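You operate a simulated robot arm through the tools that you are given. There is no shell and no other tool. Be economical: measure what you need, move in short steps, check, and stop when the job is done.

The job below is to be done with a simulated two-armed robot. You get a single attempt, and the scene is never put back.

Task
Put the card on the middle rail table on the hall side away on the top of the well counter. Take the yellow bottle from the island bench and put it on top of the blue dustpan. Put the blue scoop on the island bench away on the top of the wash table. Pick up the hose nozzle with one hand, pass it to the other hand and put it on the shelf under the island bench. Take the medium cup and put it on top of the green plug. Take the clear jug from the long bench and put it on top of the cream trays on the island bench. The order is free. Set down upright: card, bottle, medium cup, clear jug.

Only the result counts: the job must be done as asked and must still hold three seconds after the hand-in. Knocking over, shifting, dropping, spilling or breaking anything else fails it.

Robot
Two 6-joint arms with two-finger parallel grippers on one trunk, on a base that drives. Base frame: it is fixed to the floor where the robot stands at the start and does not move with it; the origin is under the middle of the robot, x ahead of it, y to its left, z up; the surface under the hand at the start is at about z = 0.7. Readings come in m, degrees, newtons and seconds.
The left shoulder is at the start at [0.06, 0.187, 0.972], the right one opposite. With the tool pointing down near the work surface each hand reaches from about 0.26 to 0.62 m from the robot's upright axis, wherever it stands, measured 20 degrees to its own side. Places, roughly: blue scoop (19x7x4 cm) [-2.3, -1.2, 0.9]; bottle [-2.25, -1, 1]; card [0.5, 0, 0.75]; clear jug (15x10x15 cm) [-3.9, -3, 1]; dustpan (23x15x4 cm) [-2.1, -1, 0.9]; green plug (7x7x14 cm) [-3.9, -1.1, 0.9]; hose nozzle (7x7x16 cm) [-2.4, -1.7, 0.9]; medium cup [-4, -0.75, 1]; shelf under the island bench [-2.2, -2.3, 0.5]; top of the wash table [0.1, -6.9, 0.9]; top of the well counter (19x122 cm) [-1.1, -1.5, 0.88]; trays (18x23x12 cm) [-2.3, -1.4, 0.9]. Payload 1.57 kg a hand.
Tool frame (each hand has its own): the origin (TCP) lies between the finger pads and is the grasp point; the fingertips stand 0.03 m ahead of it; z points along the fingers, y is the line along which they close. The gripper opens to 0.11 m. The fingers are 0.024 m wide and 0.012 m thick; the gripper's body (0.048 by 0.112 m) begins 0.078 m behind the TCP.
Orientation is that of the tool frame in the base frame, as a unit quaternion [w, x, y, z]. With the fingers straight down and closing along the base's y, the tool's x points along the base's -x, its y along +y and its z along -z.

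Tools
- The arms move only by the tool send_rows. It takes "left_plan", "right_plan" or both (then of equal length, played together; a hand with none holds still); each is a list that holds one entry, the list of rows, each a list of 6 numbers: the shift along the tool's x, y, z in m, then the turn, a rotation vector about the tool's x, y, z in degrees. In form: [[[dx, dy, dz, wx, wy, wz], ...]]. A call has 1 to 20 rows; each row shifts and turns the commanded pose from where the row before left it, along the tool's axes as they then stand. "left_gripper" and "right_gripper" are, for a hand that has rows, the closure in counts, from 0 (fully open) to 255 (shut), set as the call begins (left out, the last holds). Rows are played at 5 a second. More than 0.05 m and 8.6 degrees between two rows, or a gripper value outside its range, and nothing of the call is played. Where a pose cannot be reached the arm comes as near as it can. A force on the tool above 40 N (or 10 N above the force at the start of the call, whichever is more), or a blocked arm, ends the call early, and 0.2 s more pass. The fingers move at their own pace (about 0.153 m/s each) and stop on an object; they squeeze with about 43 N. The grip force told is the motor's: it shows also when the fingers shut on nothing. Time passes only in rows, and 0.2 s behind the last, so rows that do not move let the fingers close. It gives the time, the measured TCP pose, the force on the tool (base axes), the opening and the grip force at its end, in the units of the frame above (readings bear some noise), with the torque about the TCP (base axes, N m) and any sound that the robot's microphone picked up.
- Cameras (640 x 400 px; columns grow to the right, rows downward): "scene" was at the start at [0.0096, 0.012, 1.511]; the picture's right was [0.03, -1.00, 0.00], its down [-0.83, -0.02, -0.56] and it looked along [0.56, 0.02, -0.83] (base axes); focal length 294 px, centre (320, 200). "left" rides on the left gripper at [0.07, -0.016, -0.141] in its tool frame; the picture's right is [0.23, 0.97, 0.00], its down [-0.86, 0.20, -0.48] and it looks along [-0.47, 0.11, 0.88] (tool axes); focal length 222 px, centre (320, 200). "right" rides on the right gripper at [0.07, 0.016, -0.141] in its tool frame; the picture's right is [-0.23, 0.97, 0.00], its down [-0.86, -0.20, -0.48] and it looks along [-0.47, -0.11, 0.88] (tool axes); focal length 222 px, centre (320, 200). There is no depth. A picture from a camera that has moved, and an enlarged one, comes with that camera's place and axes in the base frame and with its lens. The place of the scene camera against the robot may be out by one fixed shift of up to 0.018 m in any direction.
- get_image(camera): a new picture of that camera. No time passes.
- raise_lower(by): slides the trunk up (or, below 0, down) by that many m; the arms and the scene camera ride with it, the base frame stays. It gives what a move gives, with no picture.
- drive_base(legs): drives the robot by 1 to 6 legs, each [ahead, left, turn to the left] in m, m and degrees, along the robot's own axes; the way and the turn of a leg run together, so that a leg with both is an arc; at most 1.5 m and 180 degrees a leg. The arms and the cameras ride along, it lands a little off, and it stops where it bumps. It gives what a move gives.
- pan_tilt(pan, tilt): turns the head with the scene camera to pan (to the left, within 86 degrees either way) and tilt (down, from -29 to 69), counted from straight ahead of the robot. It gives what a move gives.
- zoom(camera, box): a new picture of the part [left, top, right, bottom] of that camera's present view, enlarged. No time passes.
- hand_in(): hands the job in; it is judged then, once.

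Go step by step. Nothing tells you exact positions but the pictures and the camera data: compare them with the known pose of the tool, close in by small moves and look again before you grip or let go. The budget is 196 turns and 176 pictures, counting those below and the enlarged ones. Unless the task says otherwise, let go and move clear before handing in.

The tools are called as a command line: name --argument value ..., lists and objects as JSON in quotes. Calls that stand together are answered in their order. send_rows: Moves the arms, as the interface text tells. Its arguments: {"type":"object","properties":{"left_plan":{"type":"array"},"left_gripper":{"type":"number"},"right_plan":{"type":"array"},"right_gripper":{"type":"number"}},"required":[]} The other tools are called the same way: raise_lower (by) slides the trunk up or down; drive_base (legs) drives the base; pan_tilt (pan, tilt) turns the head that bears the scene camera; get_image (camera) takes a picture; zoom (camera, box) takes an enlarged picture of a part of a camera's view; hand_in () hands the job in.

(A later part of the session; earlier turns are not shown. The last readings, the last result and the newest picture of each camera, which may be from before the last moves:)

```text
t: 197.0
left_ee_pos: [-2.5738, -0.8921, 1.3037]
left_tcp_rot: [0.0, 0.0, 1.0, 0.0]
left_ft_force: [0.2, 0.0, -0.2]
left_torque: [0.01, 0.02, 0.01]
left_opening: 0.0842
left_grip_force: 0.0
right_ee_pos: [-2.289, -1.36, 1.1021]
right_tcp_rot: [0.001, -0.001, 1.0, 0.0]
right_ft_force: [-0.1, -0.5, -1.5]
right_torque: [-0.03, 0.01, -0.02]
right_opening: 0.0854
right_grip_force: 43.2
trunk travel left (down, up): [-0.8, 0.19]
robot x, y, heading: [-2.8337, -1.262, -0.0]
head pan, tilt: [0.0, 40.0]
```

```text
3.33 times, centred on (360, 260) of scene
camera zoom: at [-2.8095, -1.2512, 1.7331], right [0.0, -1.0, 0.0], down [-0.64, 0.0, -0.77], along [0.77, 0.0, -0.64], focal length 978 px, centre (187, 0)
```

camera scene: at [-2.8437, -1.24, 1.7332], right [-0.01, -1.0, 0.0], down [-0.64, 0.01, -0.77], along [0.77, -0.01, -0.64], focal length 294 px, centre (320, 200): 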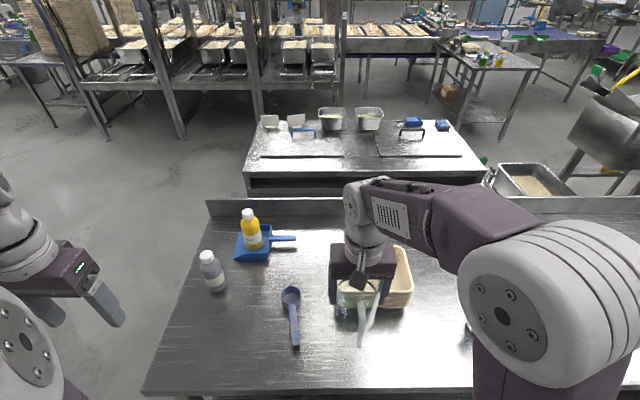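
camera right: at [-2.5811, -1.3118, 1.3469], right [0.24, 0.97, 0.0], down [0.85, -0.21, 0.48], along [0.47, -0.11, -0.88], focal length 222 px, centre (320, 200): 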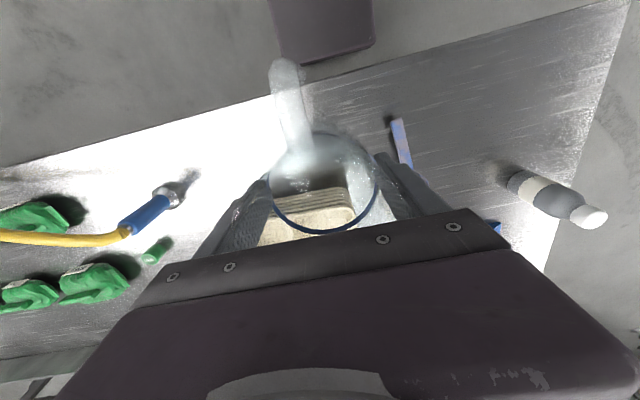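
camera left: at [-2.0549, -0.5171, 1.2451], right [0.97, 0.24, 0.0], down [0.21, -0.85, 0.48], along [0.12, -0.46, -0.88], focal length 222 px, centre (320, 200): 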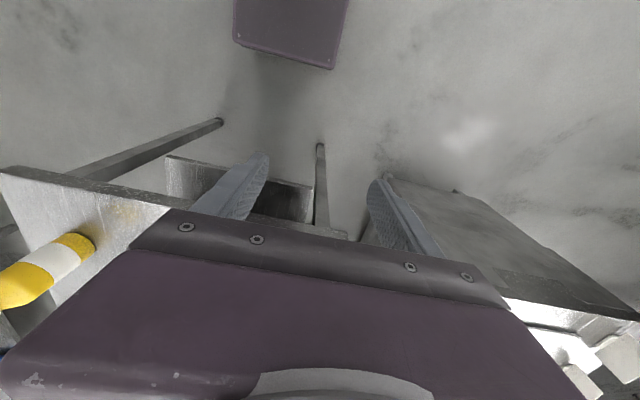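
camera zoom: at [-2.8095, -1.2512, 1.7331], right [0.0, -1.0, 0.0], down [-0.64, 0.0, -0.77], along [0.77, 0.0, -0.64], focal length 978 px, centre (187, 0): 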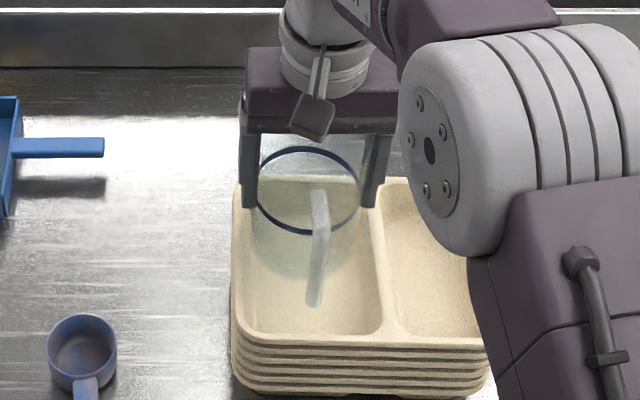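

No contact yet; the handle tip stays well above the near rim. I continue down.

send_rows --right_plan '[[[0, 0, 0.004, 0, 0, 0], [0, 0, 0.003, 0, 0, 0], [0, 0, 0, 0, 0, 0]]]'

send_rows --right_plan '[[[0, 0, 0.003, 0, 0, 0], [0, 0, 0.003, 0, 0, 0], [0, 0, 0, 0, 0, 0]]]'

send_rows --right_plan '[[[0, 0, 0.003, 0, 0, 0], [0, 0, 0.002, 0, 0, 0], [0, 0, 0, 0, 0, 0]]]'

zoom --camera "scene" --box '[300, 200, 420, 320]'

```text
t: 197.8
left_ee_pos: [-2.5741, -0.8923, 1.3029]
left_tcp_rot: [0.0, -0.001, 1.0, 0.0]
left_ft_force: [-0.6, -0.9, -1.0]
left_torque: [0.03, 0.01, -0.01]
left_opening: 0.0841
left_grip_force: 0.1
right_ee_pos: [-2.2884, -1.3612, 1.0942]
right_tcp_rot: [0.0, -0.001, 1.0, 0.0]
right_ft_force: [0.1, -0.2, -0.9]
right_torque: [0.02, -0.01, 0.01]
right_opening: 0.0858
right_grip_force: 43.4
trunk travel left (down, up): [-0.8, 0.19]
robot x, y, heading: [-2.8337, -1.2627, 0.1]
head pan, tilt: [0.0, 40.0]
```

```text
t: 198.6
left_ee_pos: [-2.5776, -0.8929, 1.304]
left_tcp_rot: [0.001, -0.002, 1.0, 0.001]
left_ft_force: [0.1, 0.3, -0.6]
left_torque: [0.0, 0.01, 0.01]
left_opening: 0.0844
left_grip_force: 0.0
right_ee_pos: [-2.2898, -1.361, 1.0892]
right_tcp_rot: [0.002, -0.002, 1.0, 0.0]
right_ft_force: [5.4, -2.5, 25.4]
right_torque: [-0.02, -0.04, -0.06]
right_opening: 0.0859
right_grip_force: 43.0
trunk travel left (down, up): [-0.8, 0.19]
robot x, y, heading: [-2.8335, -1.2589, 0.1]
head pan, tilt: [0.0, 40.0]
```

```text
t: 199.4
left_ee_pos: [-2.5776, -0.8923, 1.3041]
left_tcp_rot: [0.0, -0.001, 1.0, 0.0]
left_ft_force: [0.2, 0.7, -0.9]
left_torque: [0.01, 0.01, 0.04]
left_opening: 0.0842
left_grip_force: 0.2
right_ee_pos: [-2.2902, -1.3614, 1.0831]
right_tcp_rot: [0.002, -0.001, 1.0, 0.0]
right_ft_force: [3.4, -1.0, 25.7]
right_torque: [0.03, 0.23, 0.05]
right_opening: 0.0855
right_grip_force: 43.3
trunk travel left (down, up): [-0.8, 0.19]
robot x, y, heading: [-2.8343, -1.259, 0.2]
head pan, tilt: [0.0, 40.0]
```

```text
3.33 times, centred on (360, 260) of scene
camera zoom: at [-2.813, -1.251, 1.7333], right [0.0, -1.0, 0.0], down [-0.64, 0.0, -0.77], along [0.77, 0.0, -0.64], focal length 978 px, centre (187, 0)
```

zoom: 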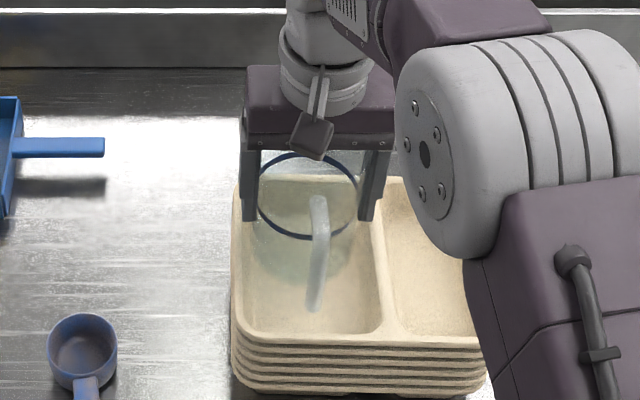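

The jug's base rests on the tray floor (contact at TCP ≈1.091). I relieve the force, open fully, and rise carefully past the rim.

send_rows --right_plan '[[[0, 0, -0.003, 0, 0, 0], [0, 0, 0, 0, 0, 0]]]'

send_rows --right_plan '[[[0, 0, 0, 0, 0, 0], [0, 0, 0, 0, 0, 0], [0, 0, 0, 0, 0, 0]]]' --right_gripper 0

zoom --camera "right" --box '[200, 90, 440, 240]'

```text
t: 200.0
left_ee_pos: [-2.5749, -0.8921, 1.3038]
left_tcp_rot: [0.0, -0.001, 1.0, -0.001]
left_ft_force: [-1.0, 0.6, -0.6]
left_torque: [-0.02, -0.01, -0.03]
left_opening: 0.084
left_grip_force: 0.1
right_ee_pos: [-2.2911, -1.3622, 1.0845]
right_tcp_rot: [-0.002, -0.001, 1.0, -0.001]
right_ft_force: [0.6, 0.3, 3.5]
right_torque: [0.21, -0.16, 0.04]
right_opening: 0.0856
right_grip_force: 42.7
trunk travel left (down, up): [-0.8, 0.19]
robot x, y, heading: [-2.8359, -1.2588, 0.2]
head pan, tilt: [0.0, 40.0]
```

```text
t: 200.8
left_ee_pos: [-2.5738, -0.892, 1.3041]
left_tcp_rot: [0.0, -0.001, 1.0, -0.001]
left_ft_force: [-0.2, -0.3, -0.9]
left_torque: [-0.01, -0.02, 0.0]
left_opening: 0.0844
left_grip_force: 0.1
right_ee_pos: [-2.2889, -1.3614, 1.0848]
right_tcp_rot: [0.0, -0.001, 1.0, 0.0]
right_ft_force: [-0.3, 0.1, -0.4]
right_torque: [0.01, 0.0, -0.03]
right_opening: 0.1103
right_grip_force: 0.0
trunk travel left (down, up): [-0.8, 0.19]
robot x, y, heading: [-2.8359, -1.2575, -0.0]
head pan, tilt: [0.0, 40.0]
```

```text
2.67 times, centred on (320, 165) of right
camera zoom: at [-2.3586, -1.3463, 1.2258], right [0.23, 0.97, 0.0], down [0.86, -0.2, 0.48], along [0.47, -0.11, -0.88], focal length 592 px, centre (320, 293)
```

zoom: 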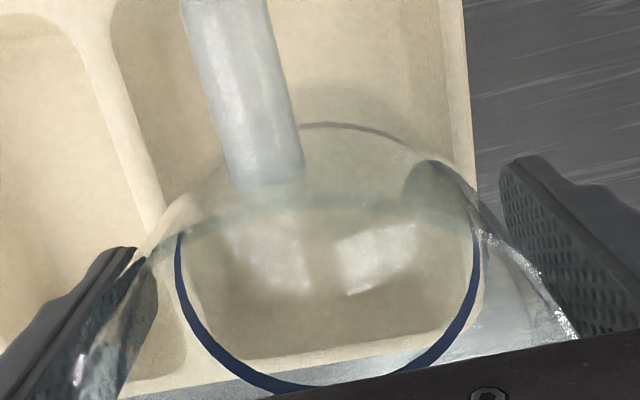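

The jug stands; fingers are free on both sides. I rise slowly past the rim.

send_rows --right_plan '[[[0, 0, -0.015, 0, 0, 0], [0, 0, -0.02, 0, 0, 0], [0, 0, -0.02, 0, 0, 0], [0, 0, -0.02, 0, 0, 0], [0, 0, -0.02, 0, 0, 0], [0, 0, -0.02, 0, 0, 0], [0, 0, 0, 0, 0, 0]]]'

zoom --camera "scene" --box '[180, 150, 500, 350]'

```text
t: 202.4
left_ee_pos: [-2.5754, -0.8929, 1.304]
left_tcp_rot: [0.0, -0.001, 1.0, 0.0]
left_ft_force: [0.2, 0.2, -0.7]
left_torque: [0.02, 0.0, 0.0]
left_opening: 0.0839
left_grip_force: 0.0
right_ee_pos: [-2.2892, -1.3607, 1.2003]
right_tcp_rot: [0.0, -0.001, 1.0, 0.0]
right_ft_force: [1.0, -0.2, 0.2]
right_torque: [0.02, -0.01, -0.01]
right_opening: 0.1099
right_grip_force: 0.0
trunk travel left (down, up): [-0.8, 0.19]
robot x, y, heading: [-2.833, -1.2625, -0.0]
head pan, tilt: [0.0, 40.0]
```

```text
2.00 times, centred on (340, 250) of scene
camera zoom: at [-2.8095, -1.2512, 1.7331], right [0.0, -1.0, 0.0], down [-0.64, 0.0, -0.77], along [0.77, 0.0, -0.64], focal length 587 px, centre (280, 100)
```

zoom: 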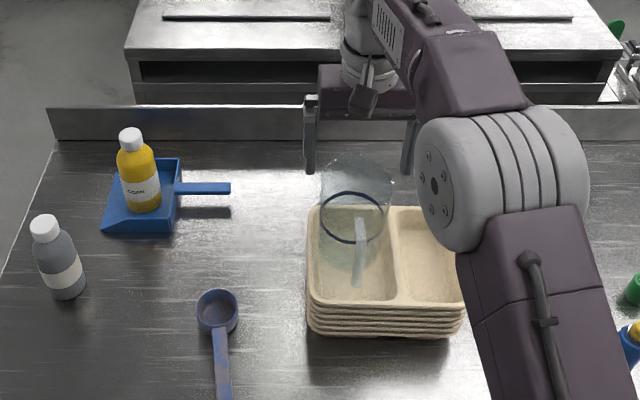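

The jug stands in the tray. I raise and retract the right hand, then move along the bench to the hose nozzle.

send_rows --right_plan '[[[0.01, 0, -0.02, 0, 0, 0], [0.03, 0, -0.01, 0, 0, 0], [0.04, 0, 0, 0, 0, 0], [0.04, 0, 0, 0, 0, 0], [0.04, 0, 0, 0, 0, 0], [0.04, 0, 0, 0, 0, 0], [0, 0, 0, 0, 0, 0]]]'

drive_base --legs '[[-0.1, 0, 0], [0, -0.4, 0]]'

get_image --camera "scene"

get_image --camera "right"

```text
t: 204.0
left_ee_pos: [-2.5749, -0.8926, 1.3035]
left_tcp_rot: [0.001, 0.0, 1.0, 0.001]
left_ft_force: [0.2, 0.5, 0.9]
left_torque: [0.0, 0.03, -0.02]
left_opening: 0.0844
left_grip_force: 0.1
right_ee_pos: [-2.4899, -1.3592, 1.2312]
right_tcp_rot: [0.0, -0.001, 1.0, 0.0]
right_ft_force: [1.1, -0.4, -0.1]
right_torque: [0.03, 0.04, 0.0]
right_opening: 0.1102
right_grip_force: 0.0
trunk travel left (down, up): [-0.8, 0.19]
robot x, y, heading: [-2.8355, -1.2611, 0.3]
head pan, tilt: [0.0, 40.0]
```

```text
t: 207.2
left_ee_pos: [-2.6751, -1.2914, 1.3021]
left_tcp_rot: [0.0, 0.001, 1.0, 0.0]
left_ft_force: [-0.4, -0.1, 0.3]
left_torque: [0.01, 0.0, -0.02]
left_opening: 0.0842
left_grip_force: 0.0
right_ee_pos: [-2.5933, -1.7583, 1.2316]
right_tcp_rot: [0.0, 0.002, 1.0, -0.001]
right_ft_force: [0.6, -0.2, -0.3]
right_torque: [0.0, 0.0, -0.04]
right_opening: 0.1098
right_grip_force: 0.1
trunk travel left (down, up): [-0.8, 0.19]
robot x, y, heading: [-2.9369, -1.66, -0.3]
head pan, tilt: [0.0, 40.0]
```

```text
59 pictures are left
camera scene: at [-2.9119, -1.6476, 1.7331], right [0.0, -1.0, 0.0], down [-0.64, 0.0, -0.77], along [0.77, 0.0, -0.64], focal length 294 px, centre (320, 200)
```

scene: 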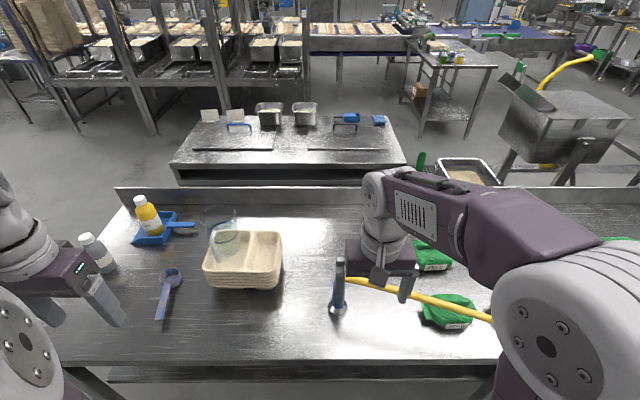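

```text
58 pictures are left
camera right: at [-2.6628, -1.742, 1.3725], right [0.23, 0.97, 0.0], down [0.85, -0.2, 0.48], along [0.47, -0.11, -0.88], focal length 222 px, centre (320, 200)
```

right: 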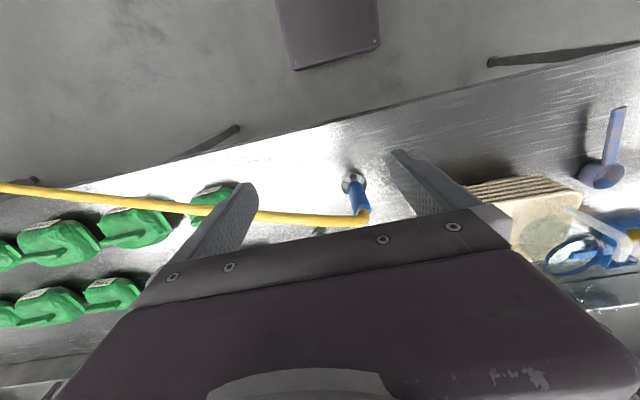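

The nozzle stands upright with the hose leaving its top toward -y. I zoom in for its shape and place.

zoom --camera "scene" --box '[300, 230, 400, 330]'

zoom --camera "right" --box '[310, 150, 410, 240]'

```text
4.00 times, centred on (350, 280) of scene
camera zoom: at [-2.9119, -1.6476, 1.7331], right [0.0, -1.0, 0.0], down [-0.64, 0.0, -0.77], along [0.77, 0.0, -0.64], focal length 1174 px, centre (200, -120)
```

zoom: 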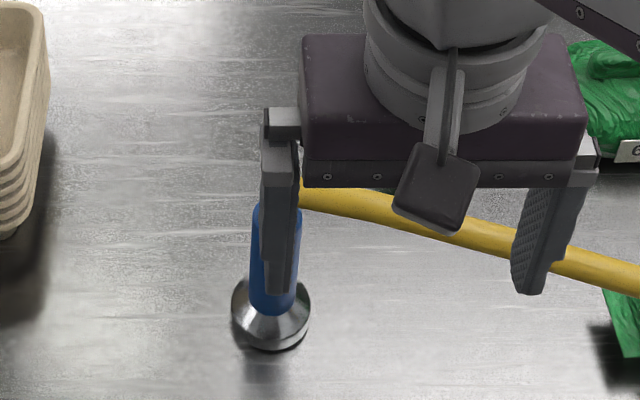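

```text
4.44 times, centred on (360, 195) of right
camera zoom: at [-2.6628, -1.742, 1.3725], right [0.23, 0.97, 0.0], down [0.85, -0.2, 0.48], along [0.47, -0.11, -0.88], focal length 987 px, centre (142, 222)
```

zoom: 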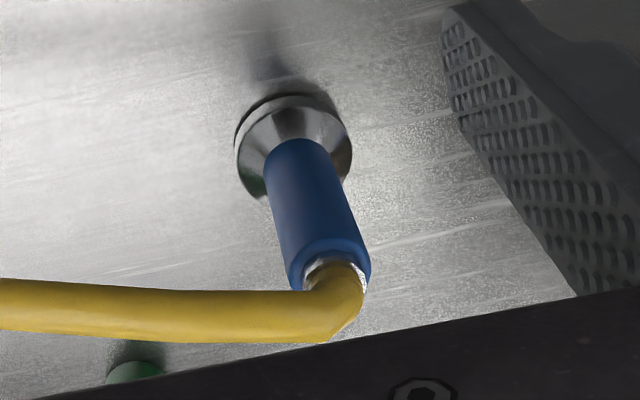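

The nozzle is upright at (-2.447, -1.716): blue grip 3.5 cm wide from z≈0.94 to 1.05, hose leaving to -y. I turn the right hand 90° so the fingers straddle along x and the hose passes between them, then move above.

send_rows --right_plan '[[[0, 0, 0, 0, 0, -8.5], [0, 0, 0, 0, 0, -8.5], [0, 0, 0, 0, 0, -8.5], [0, 0, 0, 0, 0, -8.5], [0, 0, 0, 0, 0, -8.5], [0, 0, 0, 0, 0, -8.5], [0, 0, 0, 0, 0, -8.5], [0, 0, 0, 0, 0, -8.5], [0, 0, 0, 0, 0, -8.5], [0, 0, 0, 0, 0, -8.5], [0, 0, 0, 0, 0, -5], [-0.014, -0.046, 0, 0, 0, 0], [-0.014, -0.046, 0, 0, 0, 0], [-0.014, -0.046, 0, 0, 0, 0], [0, -0.008, 0, 0, 0, 0], [0, 0, 0.04, 0, 0, 0], [0, 0, 0, 0, 0, 0]]]'

get_image --camera "right"

```text
t: 210.8
left_ee_pos: [-2.6729, -1.2916, 1.303]
left_tcp_rot: [0.0, 0.001, 1.0, 0.0]
left_ft_force: [0.5, 0.5, 0.4]
left_torque: [-0.02, 0.0, -0.02]
left_opening: 0.0842
left_grip_force: 0.1
right_ee_pos: [-2.4453, -1.7153, 1.1909]
right_tcp_rot: [0.0, -0.706, 0.708, 0.001]
right_ft_force: [-0.1, 0.3, -0.5]
right_torque: [0.01, -0.02, 0.0]
right_opening: 0.1101
right_grip_force: 0.1
trunk travel left (down, up): [-0.8, 0.19]
robot x, y, heading: [-2.9377, -1.661, -0.3]
head pan, tilt: [0.0, 40.0]
```

```text
55 pictures are left
camera right: at [-2.4628, -1.7858, 1.333], right [-0.97, 0.23, 0.0], down [0.2, 0.85, 0.48], along [0.11, 0.47, -0.88], focal length 222 px, centre (320, 200)
```

right: 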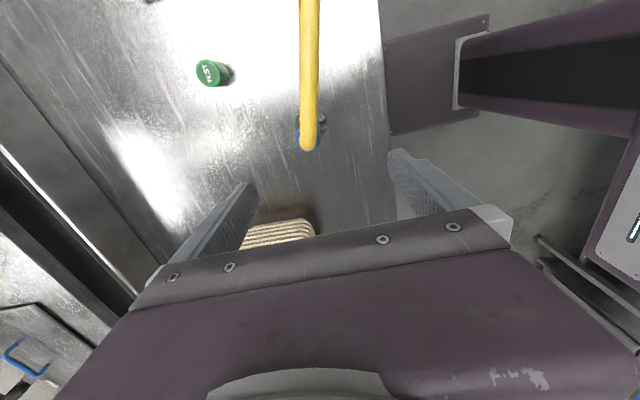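

The hose bend is under the hand's middle. I correct 8 mm and descend to z≈1.01, watching for contact with the hose.

send_rows --right_plan '[[[0.003, -0.008, 0.03, 0, 0, 0], [0, 0, 0.04, 0, 0, 0], [0, 0, 0.04, 0, 0, 0], [0, 0, 0.03, 0, 0, 0], [0, 0, 0, 0, 0, 0]]]'

zoom --camera "right" --box '[200, 60, 440, 240]'

zoom --camera "scene" --box '[290, 200, 430, 330]'

```text
t: 212.1
left_ee_pos: [-2.674, -1.2916, 1.3039]
left_tcp_rot: [0.0, 0.002, 1.0, -0.001]
left_ft_force: [0.1, 0.2, -0.6]
left_torque: [-0.03, -0.01, -0.01]
left_opening: 0.0844
left_grip_force: 0.0
right_ee_pos: [-2.439, -1.7233, 1.0524]
right_tcp_rot: [0.0, -0.706, 0.708, 0.0]
right_ft_force: [0.7, -0.7, -0.2]
right_torque: [-0.02, 0.01, -0.03]
right_opening: 0.11
right_grip_force: 0.2
trunk travel left (down, up): [-0.8, 0.19]
robot x, y, heading: [-2.935, -1.6624, -0.4]
head pan, tilt: [0.0, 40.0]
```

```text
2.22 times, centred on (320, 150) of right
camera zoom: at [-2.4549, -1.7933, 1.1932], right [-0.97, 0.23, 0.0], down [0.2, 0.85, 0.48], along [0.11, 0.47, -0.88], focal length 494 px, centre (320, 311)
```

zoom: 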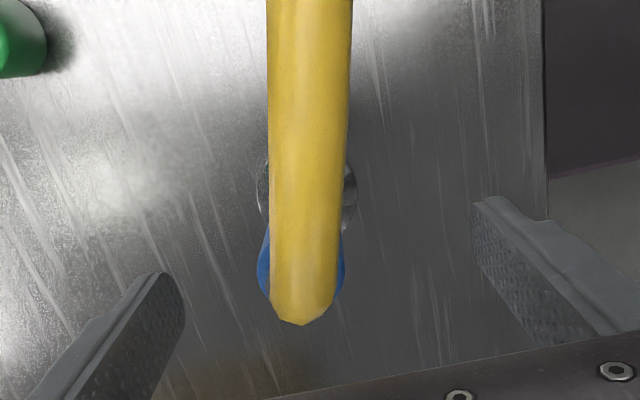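

```text
3.08 times, centred on (360, 265) of scene
camera zoom: at [-2.9118, -1.6495, 1.7331], right [0.0, -1.0, 0.0], down [-0.64, 0.0, -0.77], along [0.77, 0.0, -0.64], focal length 903 px, centre (197, 0)
```

zoom: 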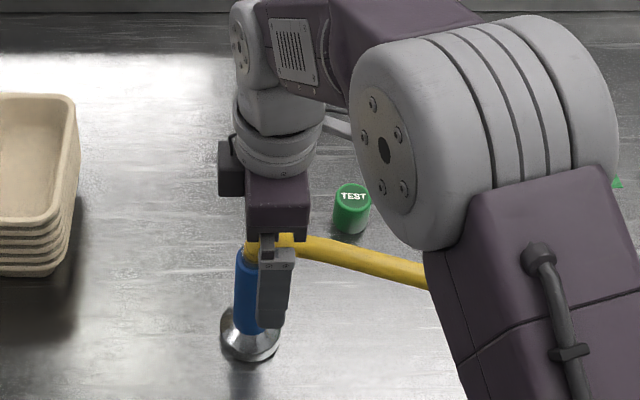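

The hand is a centimetre too far to -y by the scene view; I correct, go down to z≈1.005, and look.

send_rows --right_plan '[[[-0.009, -0.004, 0.012, 0, 0, 0], [0, 0, 0.018, 0, 0, 0], [0, 0, 0.015, 0, 0, 0], [0, 0, 0, 0, 0, 0]]]'

zoom --camera "right" --box '[200, 60, 440, 240]'

zoom --camera "scene" --box '[290, 200, 430, 330]'

```text
t: 213.1
left_ee_pos: [-2.6743, -1.293, 1.3047]
left_tcp_rot: [0.0, 0.001, 1.0, 0.0]
left_ft_force: [-0.4, 0.4, 0.4]
left_torque: [-0.02, -0.02, 0.02]
left_opening: 0.084
left_grip_force: 0.1
right_ee_pos: [-2.4338, -1.7132, 1.0055]
right_tcp_rot: [0.001, -0.706, 0.709, 0.0]
right_ft_force: [-0.4, 0.4, -0.3]
right_torque: [0.02, 0.01, -0.01]
right_opening: 0.11
right_grip_force: 0.1
trunk travel left (down, up): [-0.8, 0.19]
robot x, y, heading: [-2.9319, -1.6587, -0.0]
head pan, tilt: [0.0, 40.0]
```

```text
2.22 times, centred on (320, 150) of right
camera zoom: at [-2.4504, -1.7837, 1.1477], right [-0.97, 0.23, 0.0], down [0.2, 0.85, 0.48], along [0.11, 0.47, -0.88], focal length 494 px, centre (320, 311)
```

zoom: 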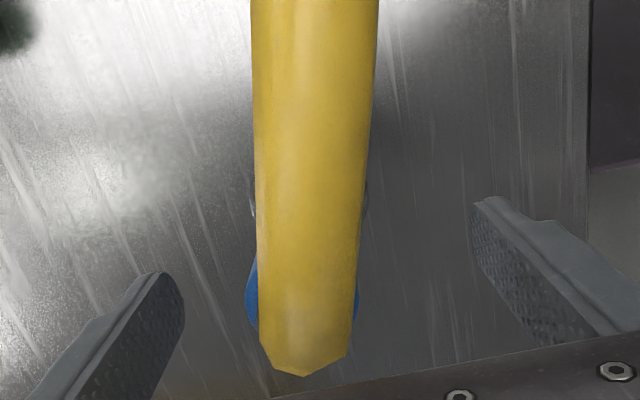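

```text
3.08 times, centred on (360, 265) of scene
camera zoom: at [-2.9114, -1.6493, 1.7331], right [0.0, -1.0, 0.0], down [-0.64, 0.0, -0.77], along [0.77, 0.0, -0.64], focal length 903 px, centre (197, 0)
```

zoom: 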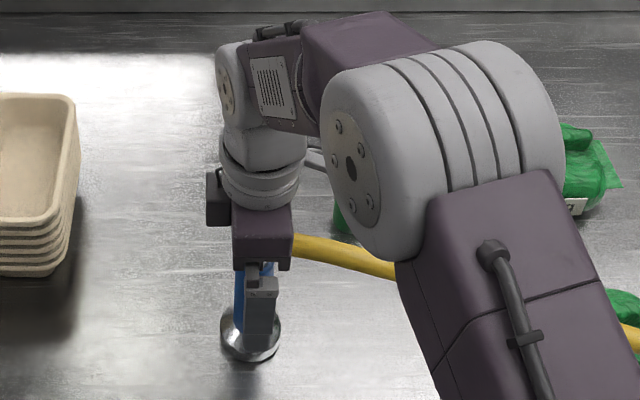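

Fingers now straddle the blue grip. I nudge 4 mm and close, then lift slightly.

send_rows --right_plan '[[[-0.004, 0, 0, 0, 0, 0], [0, 0, 0, 0, 0, 0]]]'

send_rows --right_plan '[[[0, 0, 0, 0, 0, 0], [0, 0, 0, 0, 0, 0], [0, 0, 0, 0, 0, 0], [0, 0, 0, 0, 0, 0]]]' --right_gripper 255

send_rows --right_plan '[[[0, 0, -0.01, 0, 0, 0], [0, 0, -0.03, 0, 0, 0], [0, 0, -0.03, 0, 0, 0], [0, 0, -0.03, 0, 0, 0], [0, 0, 0, 0, 0, 0]]]'

get_image --camera "scene"

```text
t: 213.7
left_ee_pos: [-2.674, -1.2923, 1.305]
left_tcp_rot: [0.0, 0.002, 1.0, 0.0]
left_ft_force: [1.0, 0.2, -0.1]
left_torque: [-0.01, 0.02, 0.03]
left_opening: 0.084
left_grip_force: 0.1
right_ee_pos: [-2.4355, -1.7089, 1.007]
right_tcp_rot: [0.0, -0.706, 0.708, -0.001]
right_ft_force: [-0.1, 0.2, -0.3]
right_torque: [0.0, 0.01, -0.02]
right_opening: 0.1099
right_grip_force: 0.1
trunk travel left (down, up): [-0.8, 0.19]
robot x, y, heading: [-2.9347, -1.6627, -0.3]
head pan, tilt: [0.0, 40.0]
```

```text
t: 214.7
left_ee_pos: [-2.675, -1.293, 1.3041]
left_tcp_rot: [0.0, 0.001, 1.0, -0.001]
left_ft_force: [0.3, 0.2, -0.5]
left_torque: [0.0, 0.01, 0.01]
left_opening: 0.0843
left_grip_force: 0.1
right_ee_pos: [-2.4345, -1.7089, 1.0076]
right_tcp_rot: [0.0, -0.706, 0.708, 0.0]
right_ft_force: [1.7, -0.5, 3.9]
right_torque: [-0.23, -0.09, 0.07]
right_opening: 0.0342
right_grip_force: 42.6
trunk travel left (down, up): [-0.8, 0.19]
robot x, y, heading: [-2.9347, -1.6575, -0.5]
head pan, tilt: [0.0, 40.0]
```

```text
t: 215.8
left_ee_pos: [-2.6738, -1.2924, 1.3046]
left_tcp_rot: [0.0, 0.002, 1.0, 0.0]
left_ft_force: [0.2, -0.2, -0.6]
left_torque: [0.0, 0.0, 0.02]
left_opening: 0.084
left_grip_force: 0.0
right_ee_pos: [-2.4337, -1.7101, 1.1071]
right_tcp_rot: [0.0, -0.706, 0.709, 0.0]
right_ft_force: [0.3, 0.1, -3.9]
right_torque: [0.03, -0.01, 0.0]
right_opening: 0.0346
right_grip_force: 41.7
trunk travel left (down, up): [-0.8, 0.19]
robot x, y, heading: [-2.9353, -1.6634, 0.1]
head pan, tilt: [0.0, 40.0]
```

```text
50 pictures are left
camera scene: at [-2.9109, -1.6497, 1.7331], right [0.0, -1.0, 0.0], down [-0.64, 0.0, -0.77], along [0.77, 0.0, -0.64], focal length 294 px, centre (320, 200)
```

scene: 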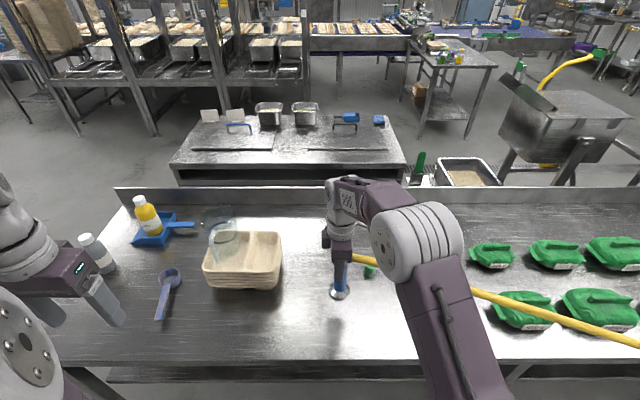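

The nozzle is lifted and the hose follows it freely. I raise it more, back away from the bench for room, and pitch the left hand forward for the hand-over.

send_rows --right_plan '[[[0, 0, -0.04, 0, 0, 0], [0, 0, -0.04, 0, 0, 0], [0, 0, -0.01, 0, 0, 0], [0, 0, 0, 0, 0, 0]]]'

drive_base --legs '[[-0.27, 0, 0]]'

send_rows --left_plan '[[[-0.04, 0, 0, 0, 0, 0], [-0.04, 0, 0, 0, 0, 0], [-0.04, 0, 0, 0, 0, 0], [-0.02, 0, 0, 0, 0, 0], [0, 0, 0, 0, -8.5, 0], [0, 0, 0, 0, -8.5, 0], [0, 0, 0, 0, -8.5, 0], [0, 0, 0, 0, -8.5, 0], [0, 0, 0, 0, -8.5, 0], [0, 0, 0, 0, -8.5, 0], [0, 0, 0, 0, -8.5, 0], [0, 0, 0, 0, 0, 0]]]' --left_gripper 0

get_image --camera "scene"

```text
t: 216.8
left_ee_pos: [-2.6724, -1.2927, 1.3023]
left_tcp_rot: [-0.001, 0.002, 1.0, 0.001]
left_ft_force: [-0.6, 0.2, 0.3]
left_torque: [0.01, -0.01, 0.0]
left_opening: 0.0841
left_grip_force: 0.0
right_ee_pos: [-2.4352, -1.7081, 1.1969]
right_tcp_rot: [0.0, -0.706, 0.708, 0.0]
right_ft_force: [-0.1, 0.2, -3.7]
right_torque: [0.05, -0.01, 0.0]
right_opening: 0.0344
right_grip_force: 41.5
trunk travel left (down, up): [-0.8, 0.19]
robot x, y, heading: [-2.9401, -1.6606, 0.2]
head pan, tilt: [0.0, 40.0]
```

```text
t: 218.8
left_ee_pos: [-2.9486, -1.2916, 1.3027]
left_tcp_rot: [-0.001, 0.001, 1.0, 0.0]
left_ft_force: [-0.3, -0.2, 0.8]
left_torque: [0.01, 0.01, 0.03]
left_opening: 0.0841
left_grip_force: 0.1
right_ee_pos: [-2.7095, -1.7077, 1.1966]
right_tcp_rot: [-0.001, -0.706, 0.708, 0.001]
right_ft_force: [0.4, 0.1, -3.9]
right_torque: [0.09, 0.03, 0.02]
right_opening: 0.0346
right_grip_force: 41.4
trunk travel left (down, up): [-0.8, 0.19]
robot x, y, heading: [-3.2155, -1.6601, 0.1]
head pan, tilt: [0.0, 40.0]
```

```text
t: 221.4
left_ee_pos: [-2.8119, -1.2918, 1.3034]
left_tcp_rot: [0.496, 0.0, 0.868, 0.0]
left_ft_force: [0.2, 0.4, 0.5]
left_torque: [-0.01, 0.01, 0.01]
left_opening: 0.1101
left_grip_force: 0.0
right_ee_pos: [-2.7115, -1.7077, 1.1966]
right_tcp_rot: [0.0, -0.706, 0.708, 0.0]
right_ft_force: [0.2, 0.1, -3.9]
right_torque: [0.08, 0.0, 0.0]
right_opening: 0.0345
right_grip_force: 42.3
trunk travel left (down, up): [-0.8, 0.19]
robot x, y, heading: [-3.2111, -1.66, -0.1]
head pan, tilt: [0.0, 40.0]
```

```text
49 pictures are left
camera scene: at [-3.1875, -1.649, 1.7331], right [0.0, -1.0, 0.0], down [-0.64, 0.0, -0.77], along [0.77, 0.0, -0.64], focal length 294 px, centre (320, 200)
```

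scene: 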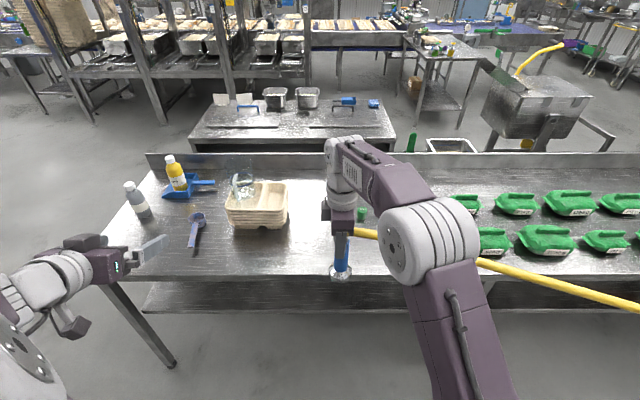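

Right arm's elbow is close behind the nozzle, so I bring the left hand in diagonally from the left: turn it 42° to the right and move to a pre-grasp point 13 cm short of the nozzle's lower grip.

send_rows --left_plan '[[[0, 0, 0, 7.33, 0, 4.32], [0, 0, 0, 7.33, 0, 4.32], [0, 0, 0, 7.33, 0, 4.32], [0, 0, 0, 7.33, 0, 4.32], [0, 0, 0, 7.33, 0, 4.32], [-0.0049, -0.0299, 0.0325, 0, 0, 0], [-0.0049, -0.0299, 0.0325, 0, 0, 0], [-0.0049, -0.0299, 0.0325, 0, 0, 0], [-0.0049, -0.0299, 0.0325, 0, 0, 0], [-0.0049, -0.0299, 0.0325, 0, 0, 0], [-0.0049, -0.0299, 0.0325, 0, 0, 0], [-0.0049, -0.0299, 0.0325, 0, 0, 0], [-0.0049, -0.0299, 0.0325, 0, 0, 0], [0, 0, 0, 0, 0, 0]]]'

get_image --camera "left"

zoom --camera "scene" --box '[220, 130, 480, 330]'

```text
t: 224.4
left_ee_pos: [-2.7884, -1.6318, 1.2092]
left_tcp_rot: [0.461, 0.316, 0.81, -0.179]
left_ft_force: [-0.3, -0.7, 0.1]
left_torque: [-0.01, 0.01, 0.01]
left_opening: 0.11
left_grip_force: 0.1
left hand out of reach, approached as far as the arm can: row 12, 13
right_ee_pos: [-2.7103, -1.7055, 1.1968]
right_tcp_rot: [0.0, -0.706, 0.708, -0.001]
right_ft_force: [-0.5, 0.5, -3.6]
right_torque: [-0.01, 0.04, -0.03]
right_opening: 0.0344
right_grip_force: 41.9
trunk travel left (down, up): [-0.8, 0.19]
robot x, y, heading: [-3.2129, -1.6566, -0.2]
head pan, tilt: [0.0, 40.0]
```

```text
48 pictures are left
camera left: at [-2.9146, -1.5383, 1.2215], right [0.57, 0.79, -0.2], down [0.15, 0.13, 0.98], along [0.8, -0.59, -0.05], focal length 222 px, centre (320, 200)
```

left: 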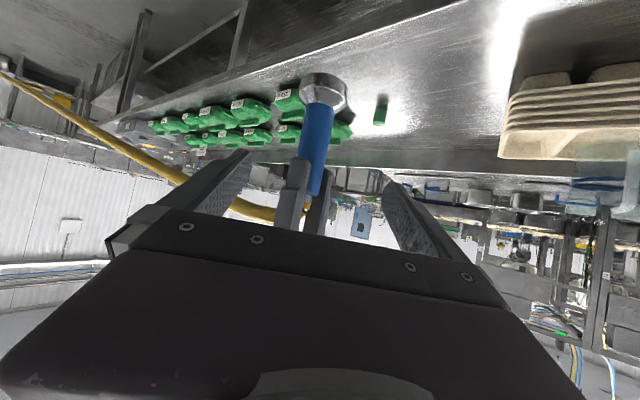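

```text
2.00 times, centred on (350, 230) of scene
camera zoom: at [-3.1881, -1.6482, 1.7331], right [0.0, -1.0, 0.0], down [-0.64, 0.0, -0.77], along [0.77, 0.0, -0.64], focal length 587 px, centre (260, 140)
```

zoom: 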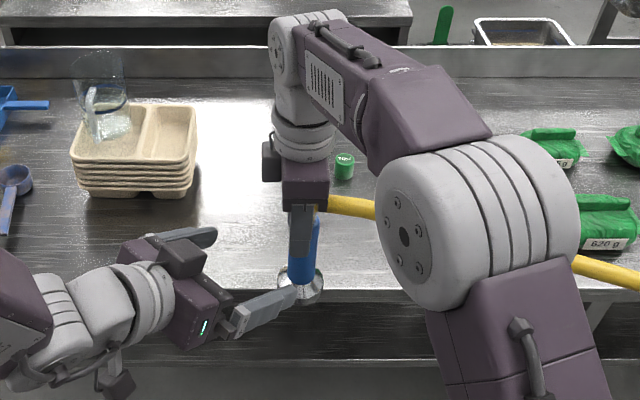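

The nozzle's lower grip lies midway between the left fingers. I advance 13 cm and close the left hand on it.

send_rows --left_plan '[[[0, 0, 0.0325, 0, 0, 0], [0, 0, 0.0325, 0, 0, 0], [0, 0, 0.0325, 0, 0, 0], [0, 0, 0.0325, 0, 0, 0], [0, 0, 0, 0, 0, 0]]]'

get_image --camera "left"

zoom --camera "scene" --box '[280, 180, 420, 310]'

```text
t: 225.6
left_ee_pos: [-2.7046, -1.7084, 1.1401]
left_tcp_rot: [0.462, 0.315, 0.81, -0.179]
left_ft_force: [-0.1, 0.1, 0.4]
left_torque: [0.0, 0.03, -0.01]
left_opening: 0.11
left_grip_force: 0.0
right_ee_pos: [-2.7118, -1.7064, 1.1977]
right_tcp_rot: [0.0, -0.707, 0.707, 0.001]
right_ft_force: [-0.6, 0.6, -3.1]
right_torque: [0.01, 0.02, -0.02]
right_opening: 0.0348
right_grip_force: 42.2
trunk travel left (down, up): [-0.8, 0.19]
robot x, y, heading: [-3.2089, -1.6566, -0.0]
head pan, tilt: [0.0, 40.0]
```

```text
46 pictures are left
camera left: at [-2.832, -1.6139, 1.1535], right [0.57, 0.8, -0.2], down [0.15, 0.13, 0.98], along [0.8, -0.59, -0.04], focal length 222 px, centre (320, 200)
```

left: 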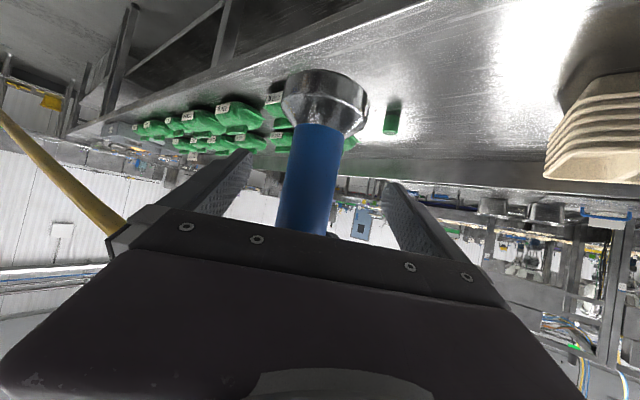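

```text
3.08 times, centred on (350, 245) of scene
camera zoom: at [-3.1878, -1.6486, 1.7331], right [0.0, -1.0, 0.0], down [-0.64, 0.0, -0.77], along [0.77, 0.0, -0.64], focal length 903 px, centre (228, 62)
```

zoom: 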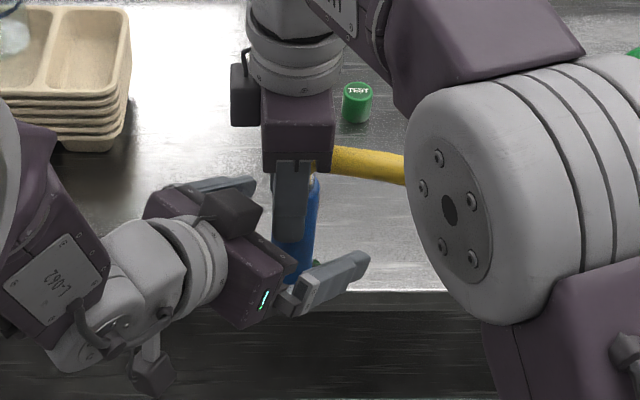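

The nozzle is about 1 cm toward one finger; I centre, then close the left gripper.

send_rows --left_plan '[[[0, -0.009, 0, 0, 0, 0], [0, 0, 0, 0, 0, 0]]]'

send_rows --left_plan '[[[0, 0, 0, 0, 0, 0], [0, 0, 0, 0, 0, 0], [0, 0, 0, 0, 0, 0], [0, 0, 0, 0, 0, 0]]]' --left_gripper 255

```text
t: 226.2
left_ee_pos: [-2.71, -1.714, 1.1416]
left_tcp_rot: [0.463, 0.315, 0.809, -0.18]
left_ft_force: [0.9, 0.3, -0.4]
left_torque: [0.0, -0.01, 0.0]
left_opening: 0.1101
left_grip_force: 0.1
right_ee_pos: [-2.7106, -1.7065, 1.1968]
right_tcp_rot: [0.0, -0.706, 0.708, -0.001]
right_ft_force: [-0.1, 0.4, -4.3]
right_torque: [0.03, 0.01, 0.01]
right_opening: 0.0342
right_grip_force: 42.0
trunk travel left (down, up): [-0.8, 0.19]
robot x, y, heading: [-3.2111, -1.6586, -0.1]
head pan, tilt: [0.0, 40.0]
```

```text
t: 227.2
left_ee_pos: [-2.7105, -1.7135, 1.1416]
left_tcp_rot: [0.461, 0.316, 0.81, -0.179]
left_ft_force: [-1.9, -0.1, -3.2]
left_torque: [0.74, -0.7, 0.12]
left_opening: 0.0353
left_grip_force: 42.4
right_ee_pos: [-2.7113, -1.7072, 1.1977]
right_tcp_rot: [0.0, -0.707, 0.708, 0.0]
right_ft_force: [3.3, 0.3, 3.3]
right_torque: [-0.8, 0.54, -0.12]
right_opening: 0.0346
right_grip_force: 41.6
trunk travel left (down, up): [-0.8, 0.19]
robot x, y, heading: [-3.2143, -1.6581, -0.1]
head pan, tilt: [0.0, 40.0]
```

Both hands hold it. I release the right hand, raise it clear and check that the left keeps the nozzle.

send_rows --right_plan '[[[0, 0, 0, 0, 0, 0], [0, 0, 0, 0, 0, 0], [0, 0, 0, 0, 0, 0], [0, 0, -0.03, 0, 0, 0], [0, 0, -0.03, 0, 0, 0], [0, 0, -0.03, 0, 0, 0], [0, 0, -0.03, 0, 0, 0], [0, 0, 0, 0, 0, 0]]]' --right_gripper 0

get_image --camera "scene"

```text
t: 227.7
left_ee_pos: [-2.7184, -1.7131, 1.1308]
left_tcp_rot: [0.447, 0.322, 0.815, -0.179]
left_ft_force: [-15.8, 3.0, -16.6]
left_torque: [-0.43, -1.32, 0.13]
left_opening: 0.0351
left_grip_force: 42.2
right_ee_pos: [-2.7035, -1.7063, 1.2039]
right_tcp_rot: [0.013, -0.705, 0.709, -0.01]
right_ft_force: [15.3, -2.9, 16.9]
right_torque: [0.07, 0.49, 0.01]
right_opening: 0.096
right_grip_force: 0.0
trunk travel left (down, up): [-0.8, 0.19]
robot x, y, heading: [-3.214, -1.6613, 0.2]
head pan, tilt: [0.0, 40.0]
stopped in row 2 (left hand): the force on the tool passed its limit at 46 N (the readings are from after the stop); the commanded pose is now the measured one
```

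```text
44 pictures are left
camera scene: at [-3.1875, -1.6492, 1.7331], right [0.0, -1.0, 0.0], down [-0.64, 0.0, -0.77], along [0.77, 0.0, -0.64], focal length 294 px, centre (320, 200)
```

scene: 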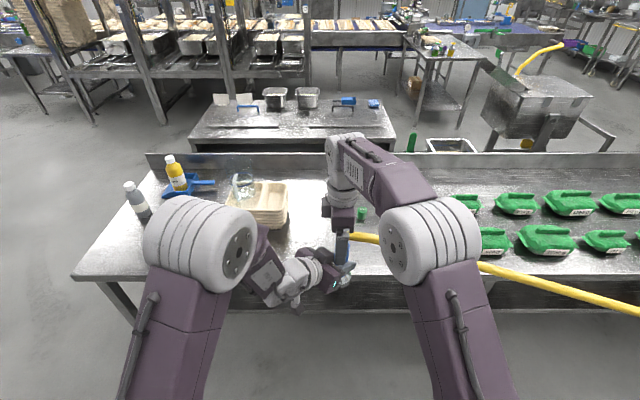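

The opening right finger pushed against the left hand. I narrow the right gripper to about 5.5 cm and then lift it off.

send_rows --right_plan '[[[0, 0, 0, 0, 0, 0], [0, 0, 0, 0, 0, 0]]]' --right_gripper 130

zoom --camera "scene" --box '[280, 180, 420, 310]'

```text
t: 228.2
left_ee_pos: [-2.7148, -1.7132, 1.1352]
left_tcp_rot: [0.454, 0.32, 0.812, -0.18]
left_ft_force: [1.1, 0.4, 0.9]
left_torque: [0.04, 0.04, 0.01]
left_opening: 0.0352
left_grip_force: 42.4
right_ee_pos: [-2.7064, -1.705, 1.2008]
right_tcp_rot: [0.008, -0.706, 0.708, -0.007]
right_ft_force: [-1.3, 0.1, 0.4]
right_torque: [0.02, 0.02, 0.0]
right_opening: 0.0542
right_grip_force: 0.7
trunk travel left (down, up): [-0.8, 0.19]
robot x, y, heading: [-3.2122, -1.6592, 0.1]
head pan, tilt: [0.0, 40.0]
```

```text
3.08 times, centred on (350, 245) of scene
camera zoom: at [-3.1875, -1.6492, 1.7331], right [0.0, -1.0, 0.0], down [-0.64, 0.0, -0.77], along [0.77, 0.0, -0.64], focal length 903 px, centre (228, 62)
```

zoom: 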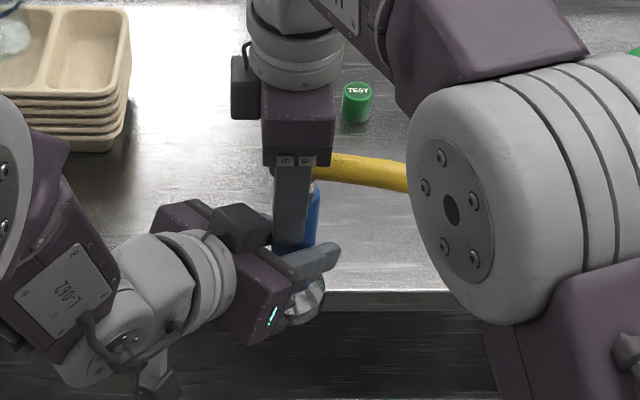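

Free now. I lift the right hand straight up.

send_rows --right_plan '[[[0, 0, -0.02, 0, 0, 0], [0, 0, -0.03, 0, 0, 0], [0, 0, -0.03, 0, 0, 0], [0, 0, -0.03, 0, 0, 0], [0, 0, 0, 0, 0, 0]]]'

zoom --camera "scene" --box '[240, 150, 440, 320]'

```text
t: 229.4
left_ee_pos: [-2.7148, -1.7138, 1.1353]
left_tcp_rot: [0.453, 0.321, 0.812, -0.18]
left_ft_force: [-0.4, 0.5, -0.1]
left_torque: [0.0, -0.01, -0.01]
left_opening: 0.0352
left_grip_force: 42.2
right_ee_pos: [-2.7105, -1.7059, 1.3108]
right_tcp_rot: [0.01, -0.706, 0.708, -0.007]
right_ft_force: [-0.2, -0.6, 0.5]
right_torque: [0.01, -0.01, -0.02]
right_opening: 0.0539
right_grip_force: 0.1
trunk travel left (down, up): [-0.8, 0.19]
robot x, y, heading: [-3.2168, -1.6606, 0.1]
head pan, tilt: [0.0, 40.0]
```

```text
2.35 times, centred on (340, 235) of scene
camera zoom: at [-3.1874, -1.6491, 1.7331], right [0.0, -1.0, 0.0], down [-0.64, 0.0, -0.77], along [0.77, 0.0, -0.64], focal length 691 px, centre (273, 118)
```

zoom: 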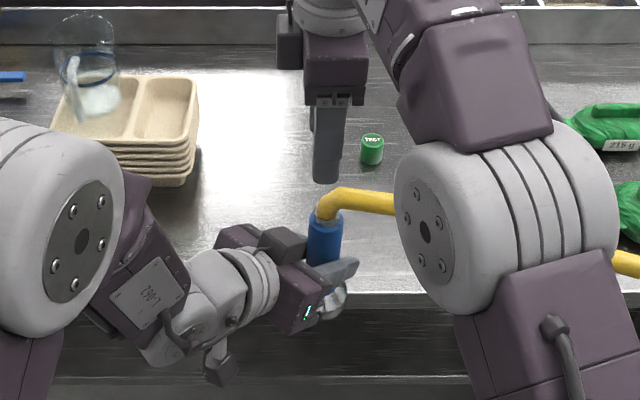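

The left hand holds the nozzle alone. I swing the right hand back to my right side out of the way, and turn the left hand to point straight ahead.

send_rows --right_plan '[[[0.0375, 0.031, 0, 0, 0, 0], [0.0375, 0.031, 0, 0, 0, 0], [0.0375, 0.031, 0, 0, 0, 0], [0.0375, 0.031, 0, 0, 0, 0], [0.0375, 0.031, 0, 0, 0, 0], [0.0375, 0.031, 0, 0, 0, 0], [0.0375, 0.031, 0, 0, 0, 0], [0.0375, 0.031, 0, 0, 0, 0], [0.0375, 0.031, 0, 0, 0, 0], [0, 0, 0, 0, 0, 0]]]'

send_rows --left_plan '[[[0, 0, 0, -7.33, 0, -4.32], [0, 0, 0, -7.33, 0, -4.32], [0, 0, 0, -7.33, 0, -4.32], [0, 0, 0, -7.33, 0, -4.32], [0, 0, 0, -7.33, 0, -4.32], [0, 0, 0, 0, 0, 0]]]'

raise_lower --by -0.45

get_image --camera "scene"

get_image --camera "left"

```text
t: 231.7
left_ee_pos: [-2.7167, -1.7133, 1.1344]
left_tcp_rot: [0.453, 0.32, 0.813, -0.179]
left_ft_force: [0.8, -0.2, 0.4]
left_torque: [0.02, -0.04, -0.01]
left_opening: 0.0353
left_grip_force: 42.3
right_ee_pos: [-2.9898, -2.0442, 1.301]
right_tcp_rot: [0.01, -0.707, 0.708, -0.007]
right_ft_force: [-0.4, 0.1, 0.2]
right_torque: [-0.04, 0.01, -0.01]
right_opening: 0.0539
right_grip_force: 0.0
trunk travel left (down, up): [-0.8, 0.19]
robot x, y, heading: [-3.2116, -1.6613, -0.4]
head pan, tilt: [0.0, 40.0]
```

```text
t: 233.1
left_ee_pos: [-2.7009, -1.6936, 1.1425]
left_tcp_rot: [0.463, 0.241, 0.841, -0.142]
left_ft_force: [1.0, 0.1, -0.6]
left_torque: [-0.02, -0.05, 0.01]
left_opening: 0.0352
left_grip_force: 42.6
left hand out of reach, approached as far as the arm can: row 1, 2, 3, 4, 5
right_ee_pos: [-2.9896, -2.0438, 1.3015]
right_tcp_rot: [0.011, -0.706, 0.708, -0.007]
right_ft_force: [-0.4, -0.3, -0.5]
right_torque: [0.0, -0.01, 0.0]
right_opening: 0.0539
right_grip_force: 0.1
trunk travel left (down, up): [-0.8, 0.19]
robot x, y, heading: [-3.2131, -1.6602, -0.1]
head pan, tilt: [0.0, 40.0]
```

```text
refused: -0.45 is not a number from -0.4 to 0.4
```

```text
41 pictures are left
camera scene: at [-3.1876, -1.6495, 1.7331], right [0.0, -1.0, 0.0], down [-0.64, 0.0, -0.77], along [0.77, 0.0, -0.64], focal length 294 px, centre (320, 200)
```

scene: 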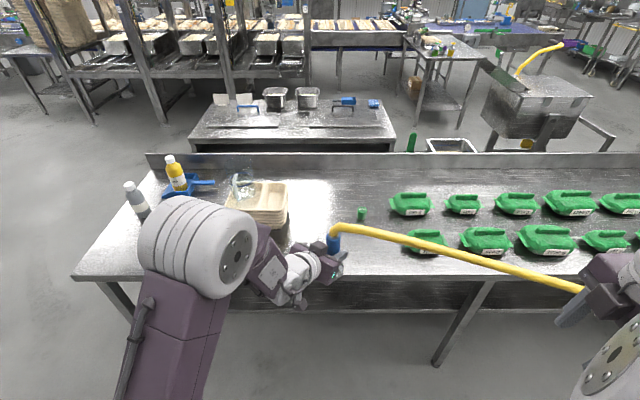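

```text
40 pictures are left
camera left: at [-2.8419, -1.6228, 1.1591], right [0.42, 0.88, -0.21], down [0.16, 0.15, 0.98], along [0.89, -0.44, -0.07], focal length 222 px, centre (320, 200)
```

left: 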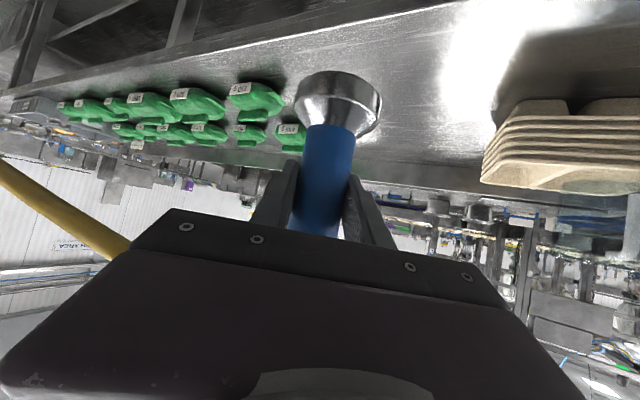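

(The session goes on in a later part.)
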